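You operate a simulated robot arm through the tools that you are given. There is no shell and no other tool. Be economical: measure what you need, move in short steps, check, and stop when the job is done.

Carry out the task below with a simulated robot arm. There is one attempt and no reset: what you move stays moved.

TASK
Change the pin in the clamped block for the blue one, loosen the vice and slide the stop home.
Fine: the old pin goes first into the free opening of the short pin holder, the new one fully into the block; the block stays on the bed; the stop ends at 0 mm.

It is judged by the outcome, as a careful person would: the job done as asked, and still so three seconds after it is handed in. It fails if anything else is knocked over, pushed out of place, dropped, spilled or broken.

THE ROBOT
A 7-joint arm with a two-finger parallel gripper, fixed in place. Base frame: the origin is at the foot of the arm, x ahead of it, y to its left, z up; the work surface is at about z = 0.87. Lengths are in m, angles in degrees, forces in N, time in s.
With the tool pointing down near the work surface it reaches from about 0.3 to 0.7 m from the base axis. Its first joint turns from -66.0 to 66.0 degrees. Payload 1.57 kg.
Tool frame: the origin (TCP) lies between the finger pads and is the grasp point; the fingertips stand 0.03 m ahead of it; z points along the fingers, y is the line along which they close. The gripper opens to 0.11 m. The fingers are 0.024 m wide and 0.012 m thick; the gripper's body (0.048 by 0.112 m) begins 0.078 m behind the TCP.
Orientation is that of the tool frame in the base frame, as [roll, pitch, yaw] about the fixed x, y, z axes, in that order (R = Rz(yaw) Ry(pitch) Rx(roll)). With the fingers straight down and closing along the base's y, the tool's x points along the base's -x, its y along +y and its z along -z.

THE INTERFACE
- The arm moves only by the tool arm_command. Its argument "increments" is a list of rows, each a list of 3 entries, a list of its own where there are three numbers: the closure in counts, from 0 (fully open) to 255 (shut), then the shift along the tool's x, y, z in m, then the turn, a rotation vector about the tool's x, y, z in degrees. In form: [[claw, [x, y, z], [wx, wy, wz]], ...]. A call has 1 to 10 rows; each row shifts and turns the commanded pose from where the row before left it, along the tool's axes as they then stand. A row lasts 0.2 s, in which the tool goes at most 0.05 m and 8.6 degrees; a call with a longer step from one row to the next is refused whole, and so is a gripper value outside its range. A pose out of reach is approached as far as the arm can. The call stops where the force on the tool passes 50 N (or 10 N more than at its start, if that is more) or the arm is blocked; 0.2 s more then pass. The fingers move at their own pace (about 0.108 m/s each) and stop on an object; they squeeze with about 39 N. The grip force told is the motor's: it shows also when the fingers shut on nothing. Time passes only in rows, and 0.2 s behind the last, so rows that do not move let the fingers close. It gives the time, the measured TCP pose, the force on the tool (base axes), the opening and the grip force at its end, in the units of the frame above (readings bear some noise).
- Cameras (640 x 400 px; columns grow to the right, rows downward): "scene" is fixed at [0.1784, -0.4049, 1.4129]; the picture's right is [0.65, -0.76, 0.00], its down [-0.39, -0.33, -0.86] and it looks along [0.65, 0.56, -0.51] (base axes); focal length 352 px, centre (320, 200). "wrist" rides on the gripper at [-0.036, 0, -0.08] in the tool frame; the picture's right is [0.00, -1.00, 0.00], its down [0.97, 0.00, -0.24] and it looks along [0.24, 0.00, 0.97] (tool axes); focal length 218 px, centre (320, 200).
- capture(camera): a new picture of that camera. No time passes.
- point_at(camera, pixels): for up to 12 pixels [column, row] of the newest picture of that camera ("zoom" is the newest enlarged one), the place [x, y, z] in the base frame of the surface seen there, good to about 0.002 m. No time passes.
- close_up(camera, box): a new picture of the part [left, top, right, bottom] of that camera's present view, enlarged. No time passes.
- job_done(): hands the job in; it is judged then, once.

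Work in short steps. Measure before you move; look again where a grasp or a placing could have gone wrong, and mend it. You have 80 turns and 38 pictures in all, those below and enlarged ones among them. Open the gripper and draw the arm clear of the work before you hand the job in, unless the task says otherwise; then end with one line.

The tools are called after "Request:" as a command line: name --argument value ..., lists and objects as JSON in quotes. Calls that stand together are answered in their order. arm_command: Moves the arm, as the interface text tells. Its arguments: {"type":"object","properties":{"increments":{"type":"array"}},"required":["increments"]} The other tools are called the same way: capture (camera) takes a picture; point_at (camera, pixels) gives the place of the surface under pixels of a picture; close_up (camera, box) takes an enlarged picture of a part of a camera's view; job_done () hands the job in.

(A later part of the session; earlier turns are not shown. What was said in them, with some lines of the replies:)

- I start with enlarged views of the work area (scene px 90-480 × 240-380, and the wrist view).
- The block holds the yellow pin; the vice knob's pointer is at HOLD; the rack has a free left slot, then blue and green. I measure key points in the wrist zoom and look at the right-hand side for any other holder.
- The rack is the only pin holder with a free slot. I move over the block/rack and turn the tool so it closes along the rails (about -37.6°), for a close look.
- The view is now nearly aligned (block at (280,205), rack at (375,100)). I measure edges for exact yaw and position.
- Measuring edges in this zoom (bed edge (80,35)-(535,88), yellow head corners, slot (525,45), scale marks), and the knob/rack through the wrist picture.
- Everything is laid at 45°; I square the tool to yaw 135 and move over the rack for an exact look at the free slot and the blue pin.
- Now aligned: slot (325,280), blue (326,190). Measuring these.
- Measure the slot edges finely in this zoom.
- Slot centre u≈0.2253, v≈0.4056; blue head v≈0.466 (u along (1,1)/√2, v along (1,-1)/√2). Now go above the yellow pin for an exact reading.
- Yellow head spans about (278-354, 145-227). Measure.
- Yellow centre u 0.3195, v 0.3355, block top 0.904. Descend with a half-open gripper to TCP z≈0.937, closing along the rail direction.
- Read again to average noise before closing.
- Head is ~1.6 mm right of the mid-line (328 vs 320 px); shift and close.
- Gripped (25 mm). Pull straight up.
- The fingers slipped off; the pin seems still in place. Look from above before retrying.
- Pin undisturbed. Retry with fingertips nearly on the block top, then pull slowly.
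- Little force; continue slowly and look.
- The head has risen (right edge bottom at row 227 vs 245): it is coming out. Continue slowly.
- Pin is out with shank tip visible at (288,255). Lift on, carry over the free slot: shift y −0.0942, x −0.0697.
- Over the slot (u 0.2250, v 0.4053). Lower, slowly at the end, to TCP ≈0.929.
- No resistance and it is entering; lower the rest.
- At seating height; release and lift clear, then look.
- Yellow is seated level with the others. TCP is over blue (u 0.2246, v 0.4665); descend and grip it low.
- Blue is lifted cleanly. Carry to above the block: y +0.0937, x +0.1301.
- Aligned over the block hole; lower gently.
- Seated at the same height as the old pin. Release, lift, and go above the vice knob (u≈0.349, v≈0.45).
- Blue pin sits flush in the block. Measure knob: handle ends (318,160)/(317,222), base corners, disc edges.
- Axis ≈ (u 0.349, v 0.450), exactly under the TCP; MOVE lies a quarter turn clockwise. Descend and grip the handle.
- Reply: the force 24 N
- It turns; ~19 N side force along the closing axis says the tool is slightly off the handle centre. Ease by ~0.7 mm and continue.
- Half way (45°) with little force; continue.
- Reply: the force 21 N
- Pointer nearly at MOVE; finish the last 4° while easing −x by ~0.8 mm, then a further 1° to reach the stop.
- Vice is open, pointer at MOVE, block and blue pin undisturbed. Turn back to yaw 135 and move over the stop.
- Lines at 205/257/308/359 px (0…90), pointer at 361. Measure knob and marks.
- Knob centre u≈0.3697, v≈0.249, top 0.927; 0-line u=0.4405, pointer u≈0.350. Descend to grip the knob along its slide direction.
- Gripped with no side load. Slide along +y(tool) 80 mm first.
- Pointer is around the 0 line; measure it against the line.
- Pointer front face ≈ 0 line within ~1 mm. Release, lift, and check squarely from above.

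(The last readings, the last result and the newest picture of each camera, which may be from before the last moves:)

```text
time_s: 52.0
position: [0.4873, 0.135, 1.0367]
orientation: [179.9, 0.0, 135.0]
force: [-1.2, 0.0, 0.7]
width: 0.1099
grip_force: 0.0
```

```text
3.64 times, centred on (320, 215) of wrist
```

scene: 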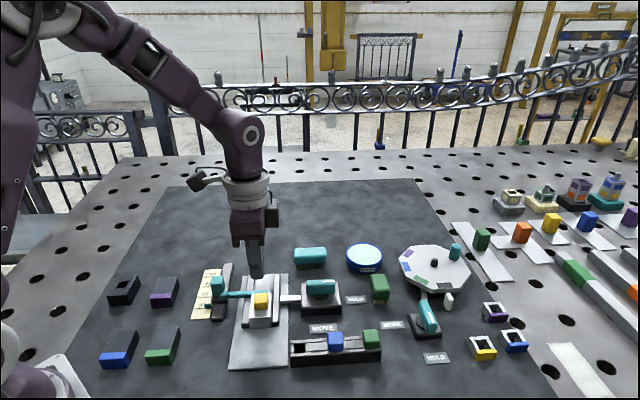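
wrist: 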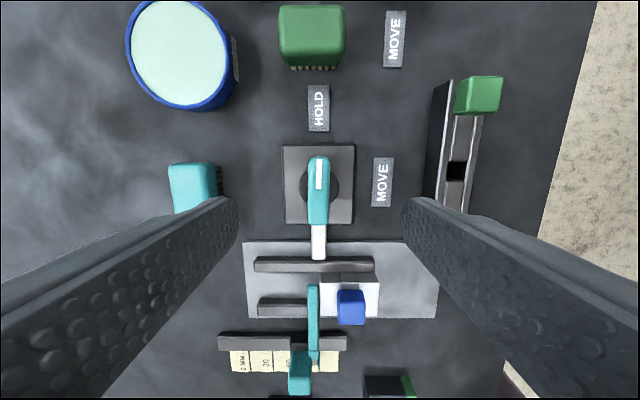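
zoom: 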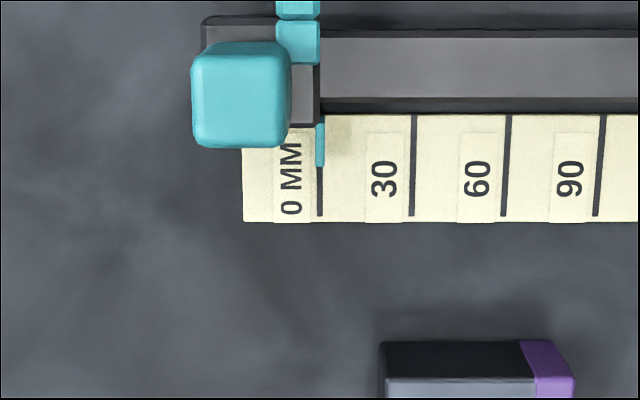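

Pointer (320 px) lies on the 0 line (319.5 px) with no parallax. Draw the arm up and clear, then do a final check.

Request:
arm_command --increments '[[0, [0, 0, -0.04], [0, 0, 0]], [0, [0, 0, -0.04], [0, 0, 0]], [0, [0, 0.03, -0.03], [0, 0, 0]], [0, [0, 0.03, 0], [0, 0, 0]], [0, [0, 0, 0], [0, 0, 0]]]'

Request:
close_up --camera "scene" --box '[90, 220, 480, 380]'

```text
time_s: 53.2
position: [0.5287, 0.1786, 1.145]
orientation: [-180.0, 0.1, 134.9]
force: [0.6, 0.2, 0.3]
width: 0.1099
grip_force: 0.0
```

```text
1.64 times, centred on (285, 300) of scene
```

zoom: 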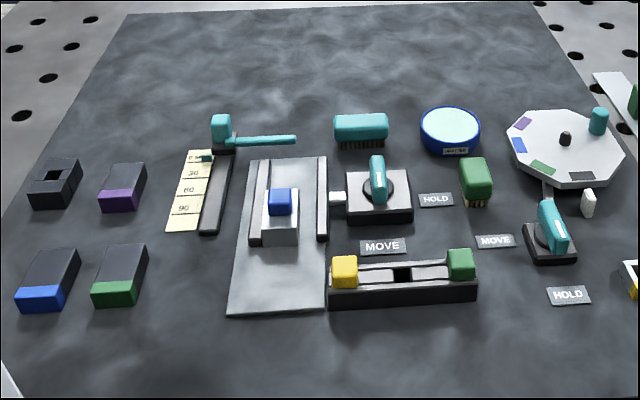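

Everything is as asked and the arm is clear; I hand it in.

Request:
job_done

```text
The job is handed in.
```

The job is done and handed in. The yellow pin is in the short holder's free opening, and the blue pin is fully in the block, which is still on the bed. The vice is loosened to MOVE and the stop is at 0 mm. My first pull on the yellow pin slipped off without moving it, and the second, slower pull drew it out.
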